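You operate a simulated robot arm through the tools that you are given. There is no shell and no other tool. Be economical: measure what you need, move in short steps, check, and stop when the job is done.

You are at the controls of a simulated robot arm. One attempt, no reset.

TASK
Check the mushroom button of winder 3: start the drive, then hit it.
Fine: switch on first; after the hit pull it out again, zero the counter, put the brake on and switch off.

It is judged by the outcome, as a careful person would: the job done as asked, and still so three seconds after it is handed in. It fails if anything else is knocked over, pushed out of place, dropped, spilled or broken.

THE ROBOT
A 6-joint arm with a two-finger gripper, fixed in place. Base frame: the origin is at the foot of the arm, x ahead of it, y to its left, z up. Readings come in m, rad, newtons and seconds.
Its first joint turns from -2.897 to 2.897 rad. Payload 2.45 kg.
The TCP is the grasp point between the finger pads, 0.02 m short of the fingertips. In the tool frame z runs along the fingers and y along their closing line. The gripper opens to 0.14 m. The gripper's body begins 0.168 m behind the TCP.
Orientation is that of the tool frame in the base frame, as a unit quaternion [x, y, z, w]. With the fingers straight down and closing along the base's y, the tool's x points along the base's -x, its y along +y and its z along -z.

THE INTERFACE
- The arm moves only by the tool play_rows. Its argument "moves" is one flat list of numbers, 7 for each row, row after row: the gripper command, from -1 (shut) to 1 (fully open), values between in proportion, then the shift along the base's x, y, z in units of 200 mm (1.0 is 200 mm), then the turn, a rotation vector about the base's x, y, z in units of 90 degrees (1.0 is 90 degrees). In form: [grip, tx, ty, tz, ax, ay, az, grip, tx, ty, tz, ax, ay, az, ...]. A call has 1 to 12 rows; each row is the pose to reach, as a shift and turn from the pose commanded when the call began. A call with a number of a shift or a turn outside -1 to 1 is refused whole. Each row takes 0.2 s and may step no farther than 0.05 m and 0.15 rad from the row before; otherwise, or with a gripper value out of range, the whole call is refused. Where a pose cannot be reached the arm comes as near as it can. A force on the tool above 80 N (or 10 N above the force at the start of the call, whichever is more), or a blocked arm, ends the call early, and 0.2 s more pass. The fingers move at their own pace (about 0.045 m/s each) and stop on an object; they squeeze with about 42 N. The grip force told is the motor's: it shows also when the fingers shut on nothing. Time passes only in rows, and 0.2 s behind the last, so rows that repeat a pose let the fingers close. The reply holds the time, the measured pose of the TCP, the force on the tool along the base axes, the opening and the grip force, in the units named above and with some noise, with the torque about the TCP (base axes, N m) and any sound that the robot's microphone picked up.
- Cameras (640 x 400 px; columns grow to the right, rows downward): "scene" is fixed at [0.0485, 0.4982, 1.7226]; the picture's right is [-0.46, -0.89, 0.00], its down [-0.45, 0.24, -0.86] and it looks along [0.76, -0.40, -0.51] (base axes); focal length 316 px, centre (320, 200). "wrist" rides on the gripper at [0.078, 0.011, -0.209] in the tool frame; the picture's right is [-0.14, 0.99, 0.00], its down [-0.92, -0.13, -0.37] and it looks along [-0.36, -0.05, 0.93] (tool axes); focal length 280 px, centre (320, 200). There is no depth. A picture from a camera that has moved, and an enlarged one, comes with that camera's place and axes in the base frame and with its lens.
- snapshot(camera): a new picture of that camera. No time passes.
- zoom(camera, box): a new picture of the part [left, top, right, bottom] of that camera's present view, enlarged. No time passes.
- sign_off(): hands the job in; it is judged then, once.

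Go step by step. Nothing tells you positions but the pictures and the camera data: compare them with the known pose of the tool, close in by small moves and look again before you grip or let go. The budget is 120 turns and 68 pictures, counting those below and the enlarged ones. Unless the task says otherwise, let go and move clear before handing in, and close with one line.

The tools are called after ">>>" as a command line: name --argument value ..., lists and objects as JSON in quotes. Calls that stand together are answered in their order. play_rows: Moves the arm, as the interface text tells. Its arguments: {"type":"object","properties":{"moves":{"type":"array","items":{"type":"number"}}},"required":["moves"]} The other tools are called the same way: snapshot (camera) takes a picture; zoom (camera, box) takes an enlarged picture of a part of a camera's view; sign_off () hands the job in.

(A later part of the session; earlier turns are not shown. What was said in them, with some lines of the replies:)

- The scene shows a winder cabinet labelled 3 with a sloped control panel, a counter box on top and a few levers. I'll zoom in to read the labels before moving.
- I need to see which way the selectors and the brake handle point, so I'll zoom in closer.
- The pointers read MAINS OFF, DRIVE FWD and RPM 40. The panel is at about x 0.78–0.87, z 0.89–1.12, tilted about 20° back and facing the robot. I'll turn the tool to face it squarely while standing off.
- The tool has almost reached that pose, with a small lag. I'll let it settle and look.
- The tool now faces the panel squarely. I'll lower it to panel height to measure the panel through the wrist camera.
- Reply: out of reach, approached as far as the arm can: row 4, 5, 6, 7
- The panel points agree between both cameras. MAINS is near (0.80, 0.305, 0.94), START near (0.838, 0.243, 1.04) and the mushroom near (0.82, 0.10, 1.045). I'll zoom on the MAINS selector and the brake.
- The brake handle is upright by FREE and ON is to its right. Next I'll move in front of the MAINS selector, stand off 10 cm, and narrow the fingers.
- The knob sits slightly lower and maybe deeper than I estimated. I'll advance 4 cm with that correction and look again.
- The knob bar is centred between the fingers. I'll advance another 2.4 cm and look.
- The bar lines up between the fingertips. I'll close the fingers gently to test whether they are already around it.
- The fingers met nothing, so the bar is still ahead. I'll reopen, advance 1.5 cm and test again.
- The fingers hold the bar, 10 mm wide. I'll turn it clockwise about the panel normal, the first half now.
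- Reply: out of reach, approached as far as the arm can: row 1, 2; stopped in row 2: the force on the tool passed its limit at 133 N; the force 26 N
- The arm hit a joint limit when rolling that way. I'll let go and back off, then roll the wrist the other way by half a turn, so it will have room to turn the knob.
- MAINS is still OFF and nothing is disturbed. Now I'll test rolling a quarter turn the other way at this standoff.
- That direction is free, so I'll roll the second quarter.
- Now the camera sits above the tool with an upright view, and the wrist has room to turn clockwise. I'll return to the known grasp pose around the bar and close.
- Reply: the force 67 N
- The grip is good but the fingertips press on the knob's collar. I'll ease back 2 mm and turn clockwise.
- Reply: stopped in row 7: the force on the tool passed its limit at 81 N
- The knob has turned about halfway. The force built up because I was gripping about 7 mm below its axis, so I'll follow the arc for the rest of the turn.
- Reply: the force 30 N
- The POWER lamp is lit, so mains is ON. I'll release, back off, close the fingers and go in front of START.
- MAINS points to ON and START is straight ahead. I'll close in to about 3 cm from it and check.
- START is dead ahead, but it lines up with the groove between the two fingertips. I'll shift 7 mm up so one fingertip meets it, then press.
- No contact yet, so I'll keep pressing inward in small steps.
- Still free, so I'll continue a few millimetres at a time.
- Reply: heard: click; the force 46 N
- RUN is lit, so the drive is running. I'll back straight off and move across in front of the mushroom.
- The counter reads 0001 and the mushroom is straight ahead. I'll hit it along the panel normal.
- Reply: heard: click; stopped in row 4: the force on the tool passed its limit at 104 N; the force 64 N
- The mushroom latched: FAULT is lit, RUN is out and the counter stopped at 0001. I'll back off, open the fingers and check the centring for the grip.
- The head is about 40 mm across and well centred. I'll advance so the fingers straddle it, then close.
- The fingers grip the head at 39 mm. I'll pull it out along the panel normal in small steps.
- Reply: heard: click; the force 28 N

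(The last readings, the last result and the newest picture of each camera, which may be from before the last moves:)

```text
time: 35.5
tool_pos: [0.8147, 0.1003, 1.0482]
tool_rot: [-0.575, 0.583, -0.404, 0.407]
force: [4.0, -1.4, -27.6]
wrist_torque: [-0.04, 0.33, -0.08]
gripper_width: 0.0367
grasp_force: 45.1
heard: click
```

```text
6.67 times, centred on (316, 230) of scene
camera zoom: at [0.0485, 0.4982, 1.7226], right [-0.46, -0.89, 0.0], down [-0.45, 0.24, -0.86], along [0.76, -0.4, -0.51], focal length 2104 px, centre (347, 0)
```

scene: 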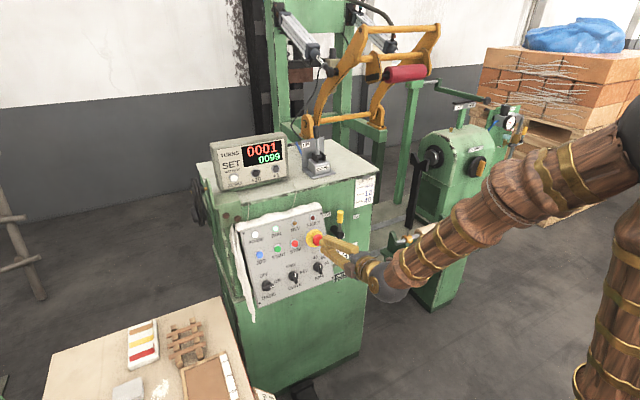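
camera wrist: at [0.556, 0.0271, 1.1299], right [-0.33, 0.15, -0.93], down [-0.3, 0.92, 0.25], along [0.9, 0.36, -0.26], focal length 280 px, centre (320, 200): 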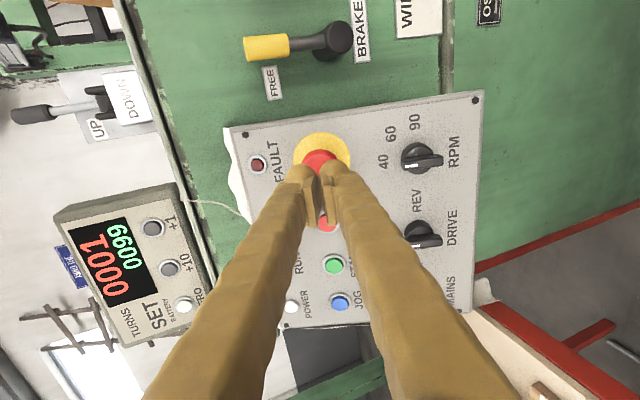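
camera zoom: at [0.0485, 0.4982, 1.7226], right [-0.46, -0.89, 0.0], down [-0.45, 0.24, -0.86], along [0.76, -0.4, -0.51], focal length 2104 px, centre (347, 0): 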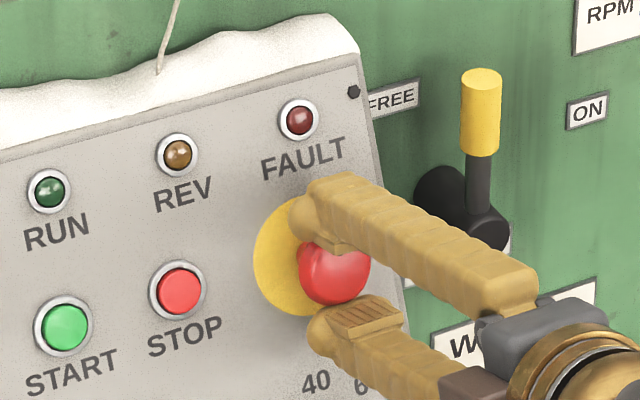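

A click was heard and FAULT is out, so the mushroom is reset. I'll open, back off straight and check the panel before going to the counter.

>>> play_rows --moves '[0, 0, 0, 0, 0, 0, 0, 0, 0, 0, 0, 0, 0, 0, 0, 0, 0, 0, 0, 0, 0, 0, -0.1, 0, 0.036, 0, 0, 0, 0, -0.25, 0, 0.09, 0, 0, 0, -1, -0.4, 0, 0.15, 0, 0, 0, -1, -0.4, 0.15, 0.33, 0, 0, 0, -1, -0.4, 0.35, 0.45, 0, 0, 0, -1, -0.4, 0.5, 0.6, 0, 0, 0, -1, -0.4, 0.7, 0.7, 0, 0, 0, -1, -0.4, 0.9, 0.8, 0, 0, 0, -1, -0.4, 1, 1, 0, 0, 0]'

>>> snapshot --camera "wrist"

>>> zoom --camera "scene" --box '[200, 130, 380, 265]'

```text
time: 38.1
tool_pos: [0.7365, 0.3015, 1.2473]
tool_rot: [-0.574, 0.583, -0.406, 0.407]
force: [-0.1, -0.3, 0.2]
wrist_torque: [-0.02, 0.05, -0.03]
gripper_width: 0.0
grasp_force: 29.5
```

```text
29 pictures are left
camera wrist: at [0.5357, 0.2253, 1.3078], right [-0.33, 0.15, -0.93], down [-0.3, 0.92, 0.25], along [0.89, 0.36, -0.26], focal length 280 px, centre (320, 200)
```

wrist: 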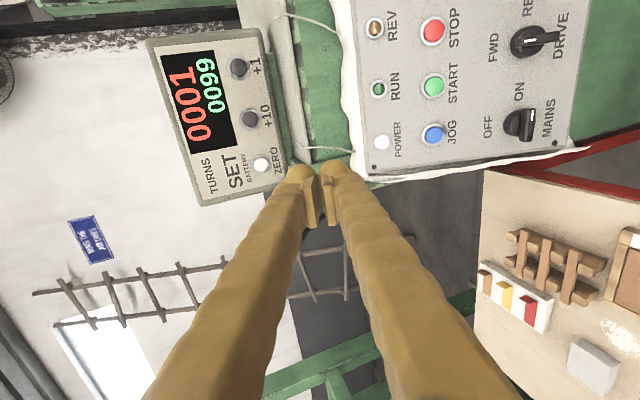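

```text
2.96 times, centred on (290, 198) of scene
camera zoom: at [0.0485, 0.4982, 1.7226], right [-0.46, -0.89, 0.0], down [-0.45, 0.24, -0.86], along [0.76, -0.4, -0.51], focal length 935 px, centre (409, 207)
```

zoom: 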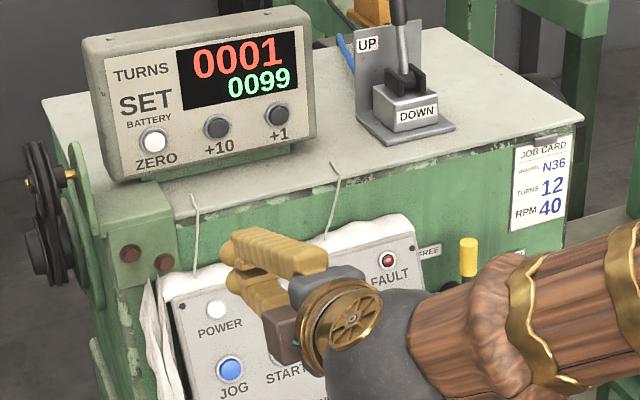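

The ZERO button is at about (0.985, 0.319, 1.262). I'll approach to about 4 cm short, with the upper fingertip lined up on it.

>>> play_rows --moves '[-1, 0.15, 0.05, 0.1, 0, 0, 0, -1, 0.35, 0.0875, 0.1, 0, 0, 0, -1, 0.58, 0.0875, 0.09, 0, 0, 0, -1, 0.8, 0.0875, 0.078, 0, 0, 0, -1, 0.9, 0.0875, 0.078, 0, 0, 0, -1, 0.9, 0.0875, 0.078, 0, 0, 0]'

>>> zoom --camera "wrist" --box '[200, 60, 440, 210]'

>>> zoom --camera "scene" --box '[200, 120, 300, 195]'

```text
time: 39.5
tool_pos: [0.9148, 0.3183, 1.2641]
tool_rot: [-0.573, 0.583, -0.406, 0.408]
force: [-0.3, 0.1, -0.2]
wrist_torque: [0.01, -0.01, -0.03]
gripper_width: 0.0
grasp_force: 28.9
```

```text
2.67 times, centred on (320, 135) of wrist
camera zoom: at [0.7144, 0.2426, 1.3235], right [-0.33, 0.15, -0.93], down [-0.3, 0.92, 0.25], along [0.89, 0.36, -0.26], focal length 748 px, centre (320, 373)
```

zoom: 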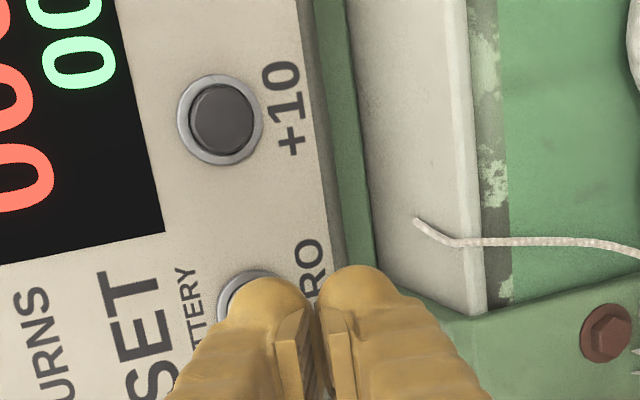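

```text
5.33 times, centred on (250, 158) of scene
camera zoom: at [0.0485, 0.4982, 1.7226], right [-0.46, -0.89, 0.0], down [-0.45, 0.24, -0.86], along [0.76, -0.4, -0.51], focal length 1684 px, centre (693, 427)
```

zoom: 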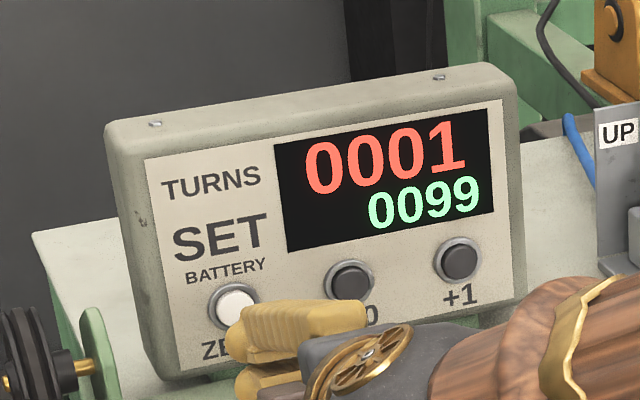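

It's aligned. I'll press forward in small steps.

>>> play_rows --moves '[-1, 0.12, 0.01, 0, 0, 0, 0, -1, 0.18, 0.01, 0, 0, 0, 0, -1, 0.22, 0.01, 0, 0, 0, 0, -1, 0.25, 0.01, 0, 0, 0, 0, -1, 0.27, 0.01, 0, 0, 0, 0]'

>>> zoom --camera "scene" --box '[200, 120, 300, 195]'

```text
time: 40.7
tool_pos: [0.9695, 0.32, 1.2643]
tool_rot: [-0.574, 0.583, -0.406, 0.407]
force: [0.4, 0.6, 0.8]
wrist_torque: [0.02, -0.04, 0.03]
gripper_width: 0.0
grasp_force: 29.5
```

```text
5.33 times, centred on (250, 158) of scene
camera zoom: at [0.0485, 0.4982, 1.7226], right [-0.46, -0.89, 0.0], down [-0.45, 0.24, -0.86], along [0.76, -0.4, -0.51], focal length 1684 px, centre (693, 427)
```

zoom: 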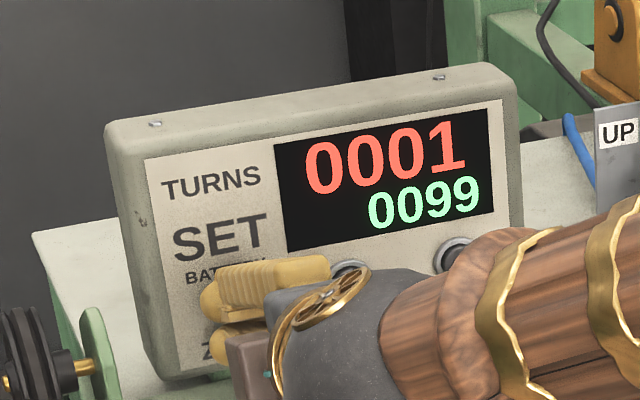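

No contact yet, so I'll continue in 2–3 mm steps.

>>> play_rows --moves '[-1, 0.015, 0, 0, 0, 0, 0, -1, 0.03, 0, 0, 0, 0, 0, -1, 0.042, 0, 0, 0, 0, 0, -1, 0.054, 0, 0, 0, 0, 0, -1, 0.066, 0, 0, 0, 0, 0]'

>>> zoom --camera "scene" --box '[200, 120, 300, 195]'

```text
time: 41.8
tool_pos: [0.9781, 0.32, 1.2652]
tool_rot: [-0.575, 0.583, -0.405, 0.406]
force: [-38.0, -7.7, 3.7]
wrist_torque: [0.03, -0.33, -0.02]
gripper_width: 0.0
grasp_force: 29.4
heard: click
stopped in row 5: the force on the tool passed its limit at 95 N (the readings are from after the stop); the commanded pose is now the measured one
```

```text
5.33 times, centred on (250, 158) of scene
camera zoom: at [0.0485, 0.4982, 1.7226], right [-0.46, -0.89, 0.0], down [-0.45, 0.24, -0.86], along [0.76, -0.4, -0.51], focal length 1684 px, centre (693, 427)
```

zoom: 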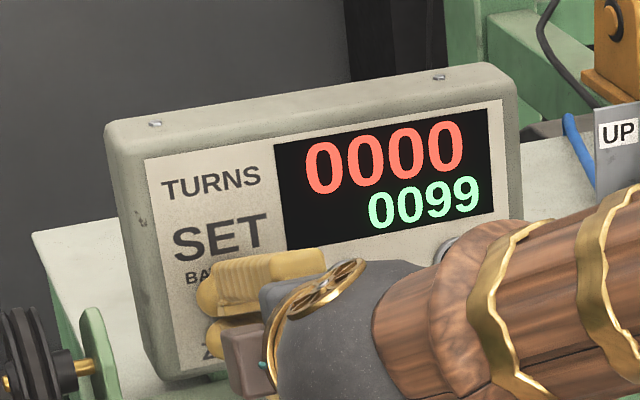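

The counter is back at 0000 and the box hasn't moved. Next is the brake: the handle is near (0.906, -0.026, 1.061) and pivots at about z 0.984. I'll retreat first.

>>> play_rows --moves '[-1, -0.2, 0, 0.02, 0, 0, 0, -1, -0.44, 0, 0.04, 0, 0, 0, -1, -0.68, 0, 0.04, 0, 0, 0, -1, -0.9, 0, 0.04, 0, 0, 0, -1, -0.98, -0.2, 0.04, 0, 0, 0, -1, -0.98, -0.44, 0.04, 0, 0, 0, -1, -0.98, -0.68, 0.04, 0, 0, 0, -1, -0.98, -0.92, 0.04, 0, 0, 0, -1, -0.98, -1, -0.1, 0, 0, 0, -1, -0.98, -1, -0.1, 0, 0, 0]'

>>> play_rows --moves '[-1, 0, -0.2, 0, 0, 0, 0, -1, 0, -0.45, 0, 0, 0, 0, -1, 0, -0.45, -0.22, 0, 0, 0, -1, 0, -0.45, -0.45, 0, 0, 0, -1, 0, -0.45, -0.65, 0, 0, 0, -1, 0, -0.45, -0.79, 0, 0, 0, -1, 0, -0.45, -0.79, 0, 0, 0]'

>>> snapshot --camera "wrist"

```text
time: 44.0
tool_pos: [0.7834, 0.1188, 1.2456]
tool_rot: [-0.574, 0.582, -0.406, 0.407]
force: [0.4, 0.1, -0.1]
wrist_torque: [0.04, 0.01, -0.02]
gripper_width: 0.0002
grasp_force: 29.1
```

```text
time: 45.6
tool_pos: [0.7796, 0.0537, 1.093]
tool_rot: [-0.57, 0.59, -0.412, 0.397]
force: [0.8, 0.4, 0.7]
wrist_torque: [-0.01, 0.0, -0.03]
gripper_width: 0.0
grasp_force: 29.5
out of reach, approached as far as the arm can: row 3, 4, 5, 6, 7
```

```text
23 pictures are left
camera wrist: at [0.5778, -0.0165, 1.1552], right [-0.34, 0.15, -0.93], down [-0.27, 0.93, 0.25], along [0.9, 0.33, -0.27], focal length 280 px, centre (320, 200)
```

wrist: 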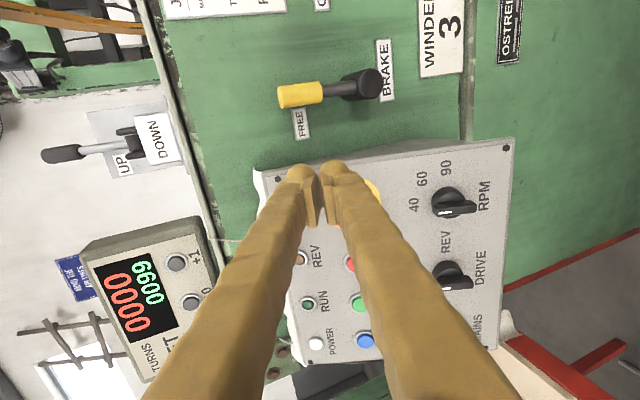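

This roll hits a joint limit when moving to the right. I'll roll back a quarter turn toward the original orientation here, then continue.

>>> play_rows --moves '[-1, 0, 0, 0.02, 0.0855, 0, -0.0309, -1, 0, 0, 0.02, 0.171, 0, -0.0617, -1, 0, 0, 0.02, 0.2565, 0, -0.0926, -1, 0, 0, 0.02, 0.342, 0, -0.1235, -1, 0, 0, 0.02, 0.4275, 0, -0.1543, -1, 0, 0, 0.02, 0.513, 0, -0.1852, -1, 0, 0, 0.02, 0.5985, 0, -0.216, -1, 0, 0, 0.02, 0.684, 0, -0.2469, -1, 0, 0, 0.02, 0.7695, 0, -0.2778, -1, 0, 0, 0.02, 0.855, 0, -0.3086, -1, 0, 0, 0.02, 0.9406, 0, -0.3395, -1, 0, 0, 0.02, 0.9406, 0, -0.3395]'

```text
time: 48.2
tool_pos: [0.7757, 0.0726, 1.0911]
tool_rot: [0.007, 0.82, 0.0, 0.572]
force: [0.6, -0.4, -0.4]
wrist_torque: [-0.01, 0.02, -0.01]
gripper_width: 0.0001
grasp_force: 29.4
out of reach, approached as far as the arm can: row 1, 2, 3, 4, 5, 6, 7, 8, 9, 10, 11, 12
```

The roll is back. I'll try moving across to y = 0.03.

>>> play_rows --moves '[-1, 0, -0.1, 0, 0, 0, 0, -1, 0, -0.2, 0, 0, 0, 0, -1, 0, -0.2, 0, 0, 0, 0]'

```text
time: 49.0
tool_pos: [0.7758, 0.0723, 1.0906]
tool_rot: [0.007, 0.82, -0.001, 0.573]
force: [-1.0, -0.1, -0.1]
wrist_torque: [-0.04, -0.01, 0.0]
gripper_width: 0.0
grasp_force: 29.4
out of reach, approached as far as the arm can: row 1, 2, 3
```

The limit seems to depend on the tool's yaw relative to the arm. I'll yaw the tool about 20° to the right and retry.

>>> play_rows --moves '[-1, -0.05, 0, 0.05, 0, 0, -0.08, -1, -0.05, 0, 0.05, 0, 0, -0.16, -1, -0.05, 0, 0.05, 0, 0, -0.24, -1, -0.05, -0.1, 0.05, 0, 0, -0.24, -1, -0.05, -0.2, 0.05, 0, 0, -0.24, -1, -0.05, -0.2, 0.05, 0, 0, -0.24]'

>>> snapshot --camera "wrist"

```text
time: 50.4
tool_pos: [0.7681, 0.0315, 1.0999]
tool_rot: [0.157, 0.805, -0.104, 0.563]
force: [0.4, -0.5, -0.2]
wrist_torque: [-0.02, -0.02, 0.0]
gripper_width: 0.0002
grasp_force: 29.3
```

```text
22 pictures are left
camera wrist: at [0.566, 0.1255, 1.0991], right [0.41, 0.9, 0.14], down [-0.08, -0.12, 0.99], along [0.91, -0.42, 0.02], focal length 280 px, centre (320, 200)
```

wrist: 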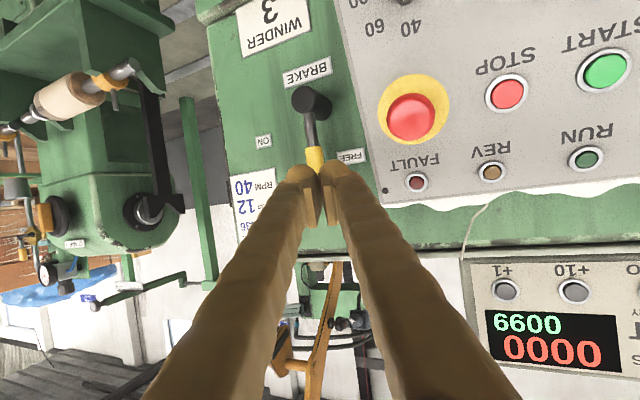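

With the yaw it reaches. I'll slip the fingertips in between the panel edge and the brake handle, to the left of the handle.

>>> play_rows --moves '[-1, 0.115, 0.11, -0.015, 0, 0, 0, -1, 0.29, 0.042, -0.085, 0, 0, 0, -1, 0.465, -0.028, -0.153, 0, 0, 0, -1, 0.465, -0.028, -0.153, 0, 0, 0]'

>>> zoom --camera "wrist" --box '[200, 60, 440, 210]'

>>> zoom --camera "scene" --box '[290, 180, 370, 240]'

```text
time: 51.3
tool_pos: [0.8545, 0.0325, 1.0737]
tool_rot: [0.157, 0.804, -0.104, 0.565]
force: [-54.2, 8.9, 24.8]
wrist_torque: [0.69, 0.54, 1.25]
gripper_width: 0.0001
grasp_force: 29.4
stopped in row 4: the force on the tool passed its limit at 168 N (the readings are from after the stop); the commanded pose is now the measured one
```

```text
2.67 times, centred on (320, 135) of wrist
camera zoom: at [0.6507, 0.1251, 1.0713], right [0.41, 0.9, 0.14], down [-0.08, -0.12, 0.99], along [0.91, -0.42, 0.02], focal length 748 px, centre (320, 373)
```

zoom: 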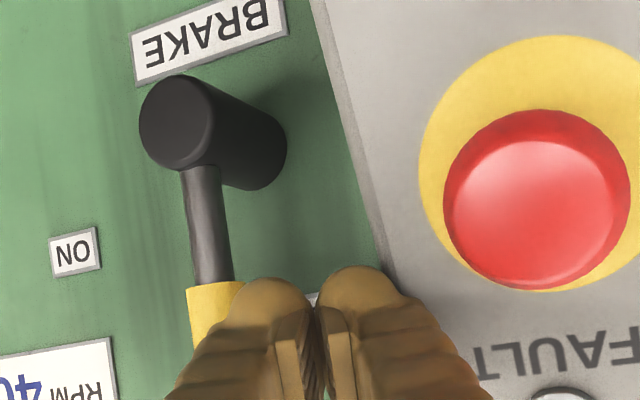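

```text
6.67 times, centred on (330, 210) of scene
camera zoom: at [0.0485, 0.4982, 1.7226], right [-0.46, -0.89, 0.0], down [-0.45, 0.24, -0.86], along [0.76, -0.4, -0.51], focal length 2104 px, centre (253, 133)
```

zoom: 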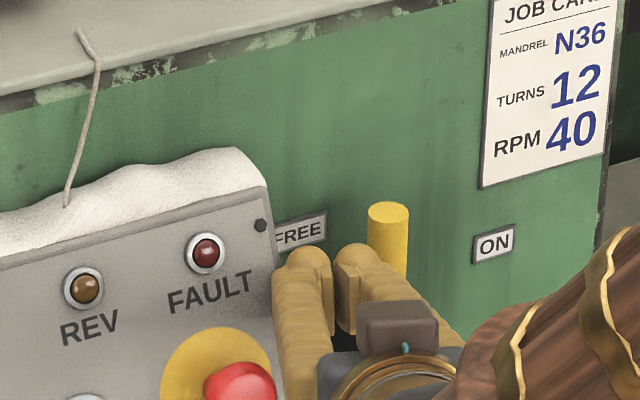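

The fingertips touched the panel's right edge at about y = 0.052, lightly. I'll back off, shift 2 cm right and go straight in through the gap.

>>> play_rows --moves '[-1, -0.11, 0.03, 0.04, 0, 0, 0, -1, -0.11, -0.1, 0.03, 0, 0, 0, -1, -0.11, -0.1, 0.03, 0, 0, 0, -1, 0, -0.1, -0.01, 0, 0, 0, -1, 0.1, -0.1, -0.045, 0, 0, 0, -1, 0.2, -0.1, -0.08, 0, 0, 0, -1, 0.2, -0.1, -0.08, 0, 0, 0]'

>>> zoom --camera "wrist" --box '[200, 60, 440, 210]'

>>> zoom --camera "scene" --box '[290, 180, 370, 240]'

```text
time: 52.9
tool_pos: [0.8941, 0.0091, 1.0553]
tool_rot: [0.158, 0.804, -0.105, 0.563]
force: [-48.4, -45.9, 15.2]
wrist_torque: [0.59, 0.4, 3.25]
gripper_width: 0.0
grasp_force: 29.4
```

```text
2.67 times, centred on (320, 135) of wrist
camera zoom: at [0.6917, 0.1027, 1.0534], right [0.41, 0.9, 0.14], down [-0.08, -0.12, 0.99], along [0.91, -0.42, 0.02], focal length 748 px, centre (320, 373)
```

zoom: 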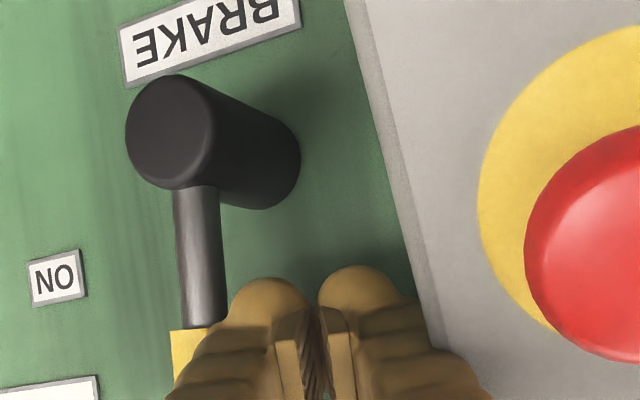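

```text
6.67 times, centred on (330, 210) of scene
camera zoom: at [0.0485, 0.4982, 1.7226], right [-0.46, -0.89, 0.0], down [-0.45, 0.24, -0.86], along [0.76, -0.4, -0.51], focal length 2104 px, centre (253, 133)
```

zoom: 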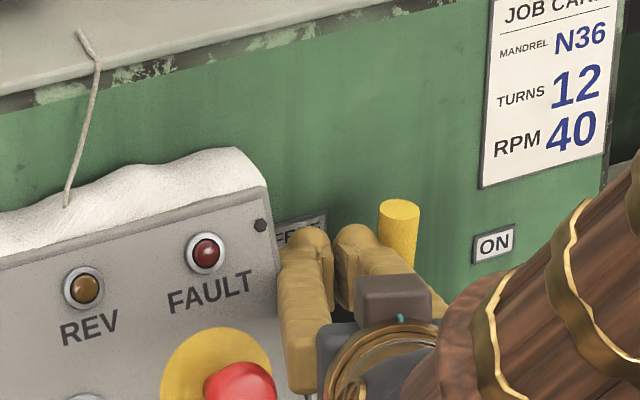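

The fingers are in contact beside the handle. Now I'll push it right along its arc toward ON.

>>> play_rows --moves '[-1, -0.01, -0.06, 0.01, 0, 0, 0, -1, -0.01, -0.12, 0.015, 0, 0, 0, -1, -0.01, -0.18, 0.01, 0, 0, 0, -1, -0.01, -0.24, 0.003, 0, 0, 0, -1, -0.01, -0.3, -0.025, 0, 0, 0, -1, -0.01, -0.355, -0.055, 0, 0, 0, -1, -0.01, -0.355, -0.055, 0, 0, 0]'

>>> zoom --camera "scene" --box '[290, 180, 370, 240]'

```text
time: 54.5
tool_pos: [0.8914, -0.06, 1.0447]
tool_rot: [0.158, 0.804, -0.104, 0.564]
force: [-1.2, 1.3, -0.5]
wrist_torque: [-0.02, 0.03, 0.0]
gripper_width: 0.0
grasp_force: 29.7
```

```text
6.67 times, centred on (330, 210) of scene
camera zoom: at [0.0485, 0.4982, 1.7226], right [-0.46, -0.89, 0.0], down [-0.45, 0.24, -0.86], along [0.76, -0.4, -0.51], focal length 2104 px, centre (253, 133)
```

zoom: 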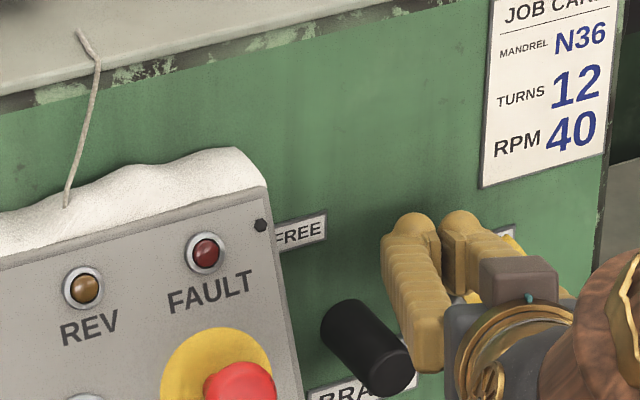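

The lever has moved and the force is near zero. I'll check its angle with the wrist camera.

>>> zoom --camera "wrist" --box '[180, 20, 440, 210]'

```text
2.11 times, centred on (310, 115) of wrist
camera zoom: at [0.6892, 0.0334, 1.0434], right [0.41, 0.9, 0.14], down [-0.08, -0.12, 0.99], along [0.91, -0.42, 0.02], focal length 590 px, centre (341, 379)
```

zoom: 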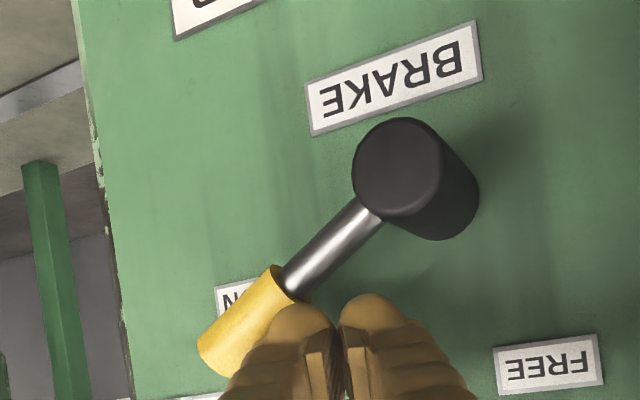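

The handle is over the ON label at about 50–60°. I'll push a bit further until I feel the end stop.

>>> play_rows --moves '[-1, 0, -0.02, -0.02, 0, 0, 0, -1, 0, -0.04, -0.045, 0, 0, 0, -1, 0, -0.06, -0.07, 0, 0, 0]'

>>> zoom --camera "wrist" --box '[180, 20, 440, 210]'

```text
time: 55.1
tool_pos: [0.8943, -0.0625, 1.045]
tool_rot: [0.154, 0.802, -0.102, 0.568]
force: [-11.6, 12.9, 17.3]
wrist_torque: [-0.04, 0.25, -0.26]
gripper_width: 0.0001
grasp_force: 29.2
stopped in row 2: the force on the tool passed its limit at 96 N (the readings are from after the stop); the commanded pose is now the measured one
```

```text
2.11 times, centred on (310, 115) of wrist
camera zoom: at [0.6916, 0.0302, 1.0409], right [0.4, 0.9, 0.14], down [-0.09, -0.12, 0.99], along [0.91, -0.41, 0.03], focal length 590 px, centre (341, 379)
```

zoom: 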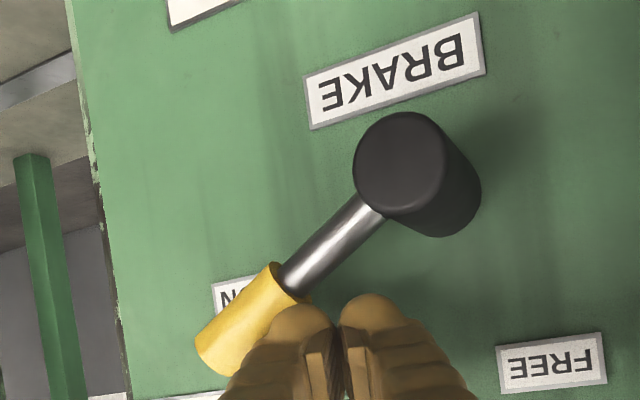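

The lever is firm against its end stop at ON. I'll retreat along the tool axis, then undo the yaw while moving left.

>>> play_rows --moves '[-1, -0.02, 0.04, 0.01, 0, 0, 0, -1, -0.22, 0.11, 0.08, 0, 0, 0, -1, -0.44, 0.19, 0.17, 0, 0, 0, -1, -0.65, 0.28, 0.25, 0, 0, 0, -1, -0.7, 0.5, 0.3, 0, 0, 0, -1, -0.7, 0.73, 0.3, 0, 0, 0, -1, -0.7, 0.95, 0.3, 0, 0, 0.08, -1, -0.7, 1, 0.3, 0, 0, 0.16, -1, -0.7, 1, 0.3, 0, 0, 0.24, -1, -0.7, 1, 0.3, 0, 0, 0.24]'

>>> snapshot --camera "scene"

```text
refused: row 3 steps farther than a row can; nothing moved
```

```text
14 pictures are left
```

scene: 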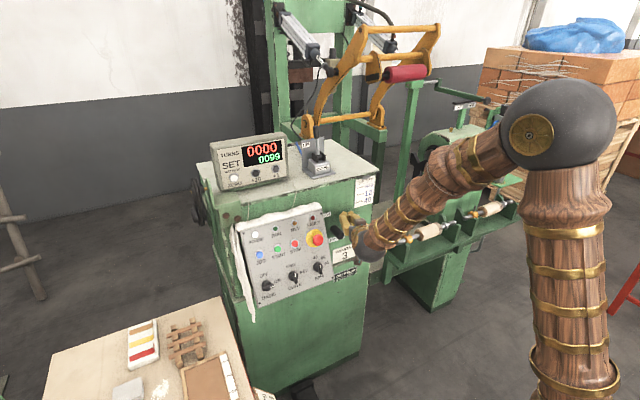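

One row was too long, so I'll send the same retreat in shorter steps.

>>> play_rows --moves '[-1, -0.02, 0.04, 0.01, 0, 0, 0, -1, -0.2, 0.1, 0.08, 0, 0, 0, -1, -0.4, 0.18, 0.16, 0, 0, 0, -1, -0.58, 0.25, 0.23, 0, 0, 0, -1, -0.7, 0.4, 0.3, 0, 0, 0, -1, -0.7, 0.63, 0.3, 0, 0, 0, -1, -0.7, 0.86, 0.3, 0, 0, 0.08, -1, -0.7, 1, 0.3, 0, 0, 0.16, -1, -0.7, 1, 0.3, 0, 0, 0.24, -1, -0.7, 1, 0.3, 0, 0, 0.24]'

```text
time: 57.3
tool_pos: [0.7557, 0.1386, 1.1034]
tool_rot: [0.001, 0.817, 0.006, 0.576]
force: [-0.6, -0.3, 0.9]
wrist_torque: [-0.01, 0.01, -0.02]
gripper_width: 0.0001
grasp_force: 29.2
```

Now I'll move back in front of MAINS while rolling a quarter turn, opening the fingers a little.

>>> play_rows --moves '[-0.5, -0.1, 0.04, -0.02, -0.0855, 0, 0.0309, -0.5, -0.2, 0.12, -0.06, -0.171, 0, 0.0617, -0.5, -0.28, 0.2, -0.12, -0.2565, 0, 0.0926, -0.5, -0.28, 0.28, -0.18, -0.342, 0, 0.1235, -0.5, -0.28, 0.36, -0.25, -0.4275, 0, 0.1543, -0.5, -0.28, 0.45, -0.32, -0.513, 0, 0.1852, -0.5, -0.28, 0.54, -0.39, -0.5985, 0, 0.216, -0.5, -0.28, 0.63, -0.46, -0.684, 0, 0.2469, -0.5, -0.28, 0.72, -0.53, -0.7695, 0, 0.2778, -0.5, -0.28, 0.8, -0.6, -0.855, 0, 0.3086, -0.5, -0.28, 0.84, -0.625, -0.9406, 0, 0.3395, -0.5, -0.28, 0.84, -0.625, -0.9406, 0, 0.3395]'

>>> zoom --camera "wrist" --box '[180, 20, 440, 210]'

>>> zoom --camera "scene" --box '[220, 190, 380, 310]'

```text
time: 59.9
tool_pos: [0.6997, 0.3055, 0.9785]
tool_rot: [-0.579, 0.582, -0.4, 0.407]
force: [0.0, 0.1, -0.2]
wrist_torque: [0.01, 0.01, -0.03]
gripper_width: 0.0348
grasp_force: 0.0
```

```text
2.11 times, centred on (310, 115) of wrist
camera zoom: at [0.4994, 0.227, 1.0397], right [-0.34, 0.15, -0.93], down [-0.3, 0.92, 0.26], along [0.89, 0.37, -0.27], focal length 590 px, centre (341, 379)
```

zoom: 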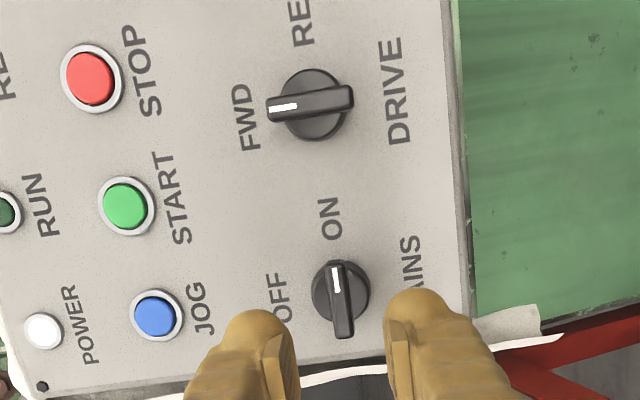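

```text
3.33 times, centred on (300, 250) of scene
camera zoom: at [0.0485, 0.4982, 1.7226], right [-0.46, -0.89, 0.0], down [-0.45, 0.24, -0.86], along [0.76, -0.4, -0.51], focal length 1052 px, centre (387, 33)
```

zoom: 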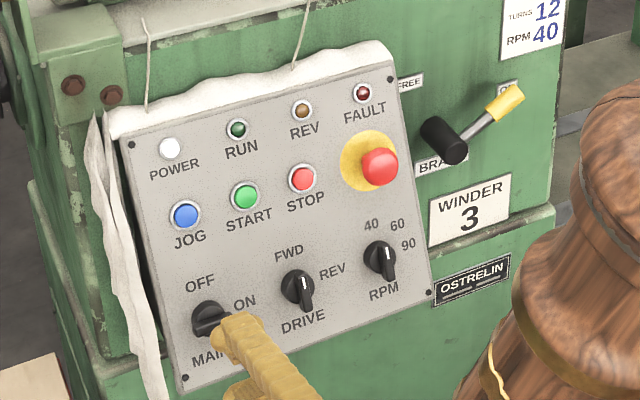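

The brake is at ON and the mushroom is out. I'll advance to the MAINS bar at the pose where I released it, and grip.

>>> play_rows --moves '[-0.5, 0.18, 0.005, -0.066, 0, 0, 0, -0.5, 0.34, 0.006, -0.126, 0, 0, 0, -0.5, 0.41, 0.006, -0.1515, 0, 0, 0, -0.5, 0.41, 0.006, -0.1515, 0, 0, 0, -1, 0.41, 0.006, -0.1515, 0, 0, 0, -1, 0.41, 0.006, -0.1515, 0, 0, 0, -1, 0.41, 0.006, -0.1515, 0, 0, 0]'

>>> zoom --camera "wrist" --box '[220, 80, 420, 205]'

```text
time: 61.5
tool_pos: [0.7811, 0.3052, 0.9475]
tool_rot: [-0.579, 0.582, -0.4, 0.408]
force: [6.9, 1.5, -2.6]
wrist_torque: [-0.2, 0.04, 0.06]
gripper_width: 0.0103
grasp_force: 35.1
```

```text
3.20 times, centred on (320, 142) of wrist
camera zoom: at [0.5821, 0.2282, 1.0097], right [-0.34, 0.15, -0.93], down [-0.3, 0.92, 0.26], along [0.89, 0.37, -0.27], focal length 897 px, centre (320, 384)
```

zoom: 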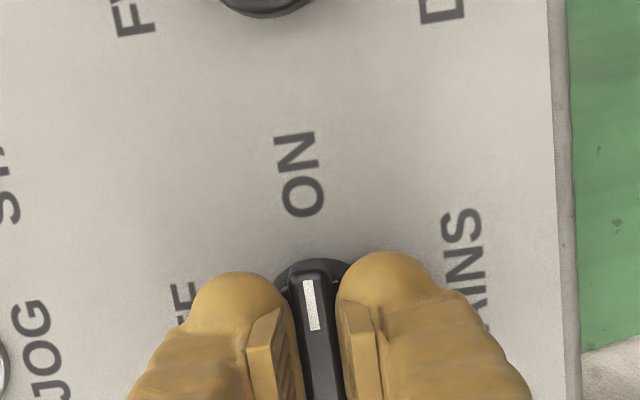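

The bar is held. I'll turn it back counter-clockwise to OFF, following the earlier arc.

>>> play_rows --moves '[-1, 0, 0.001, -0.003, -0.0855, 0, 0.0309, -1, 0, 0.002, -0.006, -0.171, 0, 0.0617, -1, 0, 0.003, -0.009, -0.2565, 0, 0.0926, -1, 0, 0.004, -0.0135, -0.342, 0, 0.1235, -1, 0, 0.005, -0.0175, -0.4275, 0, 0.1543, -1, -0.001, 0.004, -0.02, -0.513, 0, 0.1852, -1, -0.002, 0.003, -0.0225, -0.5985, 0, 0.216, -1, -0.003, 0.001, -0.025, -0.684, 0, 0.2469, -1, -0.004, -0.001, -0.027, -0.7695, 0, 0.2778, -1, -0.005, -0.003, -0.029, -0.855, 0, 0.3086, -1, -0.005, -0.005, -0.03, -0.9406, 0, 0.3395]'

>>> zoom --camera "scene" --box '[220, 190, 380, 310]'

```text
time: 63.9
tool_pos: [0.7801, 0.3053, 0.9417]
tool_rot: [0.82, -0.006, 0.573, 0.001]
force: [11.9, -8.3, 23.6]
wrist_torque: [0.02, -0.33, -0.06]
gripper_width: 0.0098
grasp_force: 37.2
```

```text
3.33 times, centred on (300, 250) of scene
camera zoom: at [0.0485, 0.4982, 1.7226], right [-0.46, -0.89, 0.0], down [-0.45, 0.24, -0.86], along [0.76, -0.4, -0.51], focal length 1052 px, centre (387, 33)
```

zoom: 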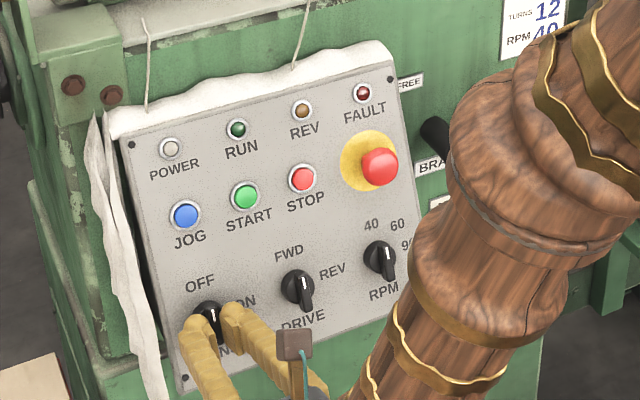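

POWER is out and the knob points to OFF. I'll release, back well away and make a final check.

>>> play_rows --moves '[-0.5, 0, 0, 0, 0, 0, 0, -0.5, 0, 0, 0, 0, 0, 0, -0.5, -0.05, 0, 0.018, 0, 0, 0, -0.5, -0.25, 0, 0.09, 0, 0, 0, -0.5, -0.45, 0, 0.16, 0, 0, 0, -0.5, -0.55, 0, 0.3, 0, 0, 0, -0.5, -0.55, 0, 0.5, 0, 0, 0, -0.5, -0.55, 0, 0.5, 0, 0, 0]'

>>> zoom --camera "scene" --box '[200, 120, 380, 310]'

>>> snapshot --camera "wrist"

```text
time: 65.7
tool_pos: [0.6696, 0.3044, 1.0409]
tool_rot: [0.819, -0.006, 0.573, 0.0]
force: [0.0, 0.2, 0.3]
wrist_torque: [-0.03, 0.0, -0.03]
gripper_width: 0.035
grasp_force: 0.1
```

```text
2.11 times, centred on (290, 215) of scene
camera zoom: at [0.0485, 0.4982, 1.7226], right [-0.46, -0.89, 0.0], down [-0.45, 0.24, -0.86], along [0.76, -0.4, -0.51], focal length 665 px, centre (383, 168)
```

zoom: 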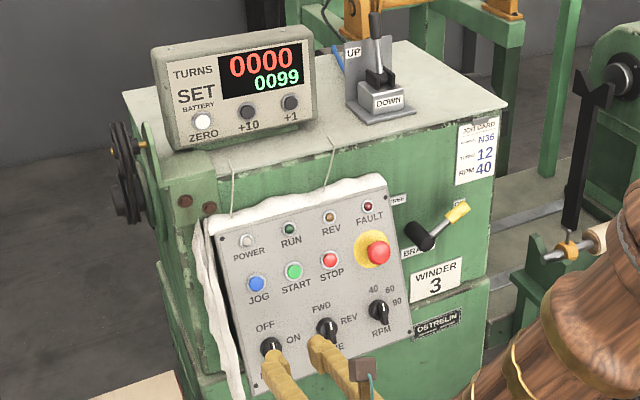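

```text
8 pictures are left
camera wrist: at [0.5011, 0.2958, 1.1856], right [-0.06, -0.99, -0.14], down [-0.66, 0.14, -0.74], along [0.75, 0.05, -0.66], focal length 280 px, centre (320, 200)
```

wrist: 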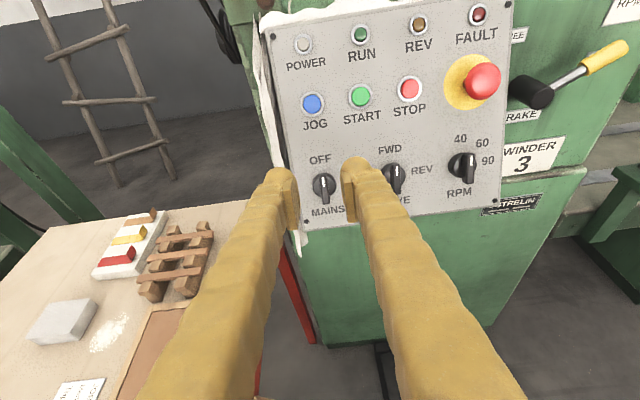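

Everything is as asked: mains OFF with all lamps out, mushroom pulled out, counter at 0000 and brake ON. The arm is clear of the winder, so I'm handing in.

>>> sign_off

```text
The job is handed in.
```

The mushroom button on winder 3 works: it stopped the running drive and lit FAULT; it is now pulled out again, the counter reads 0000, the brake is ON and mains is OFF.
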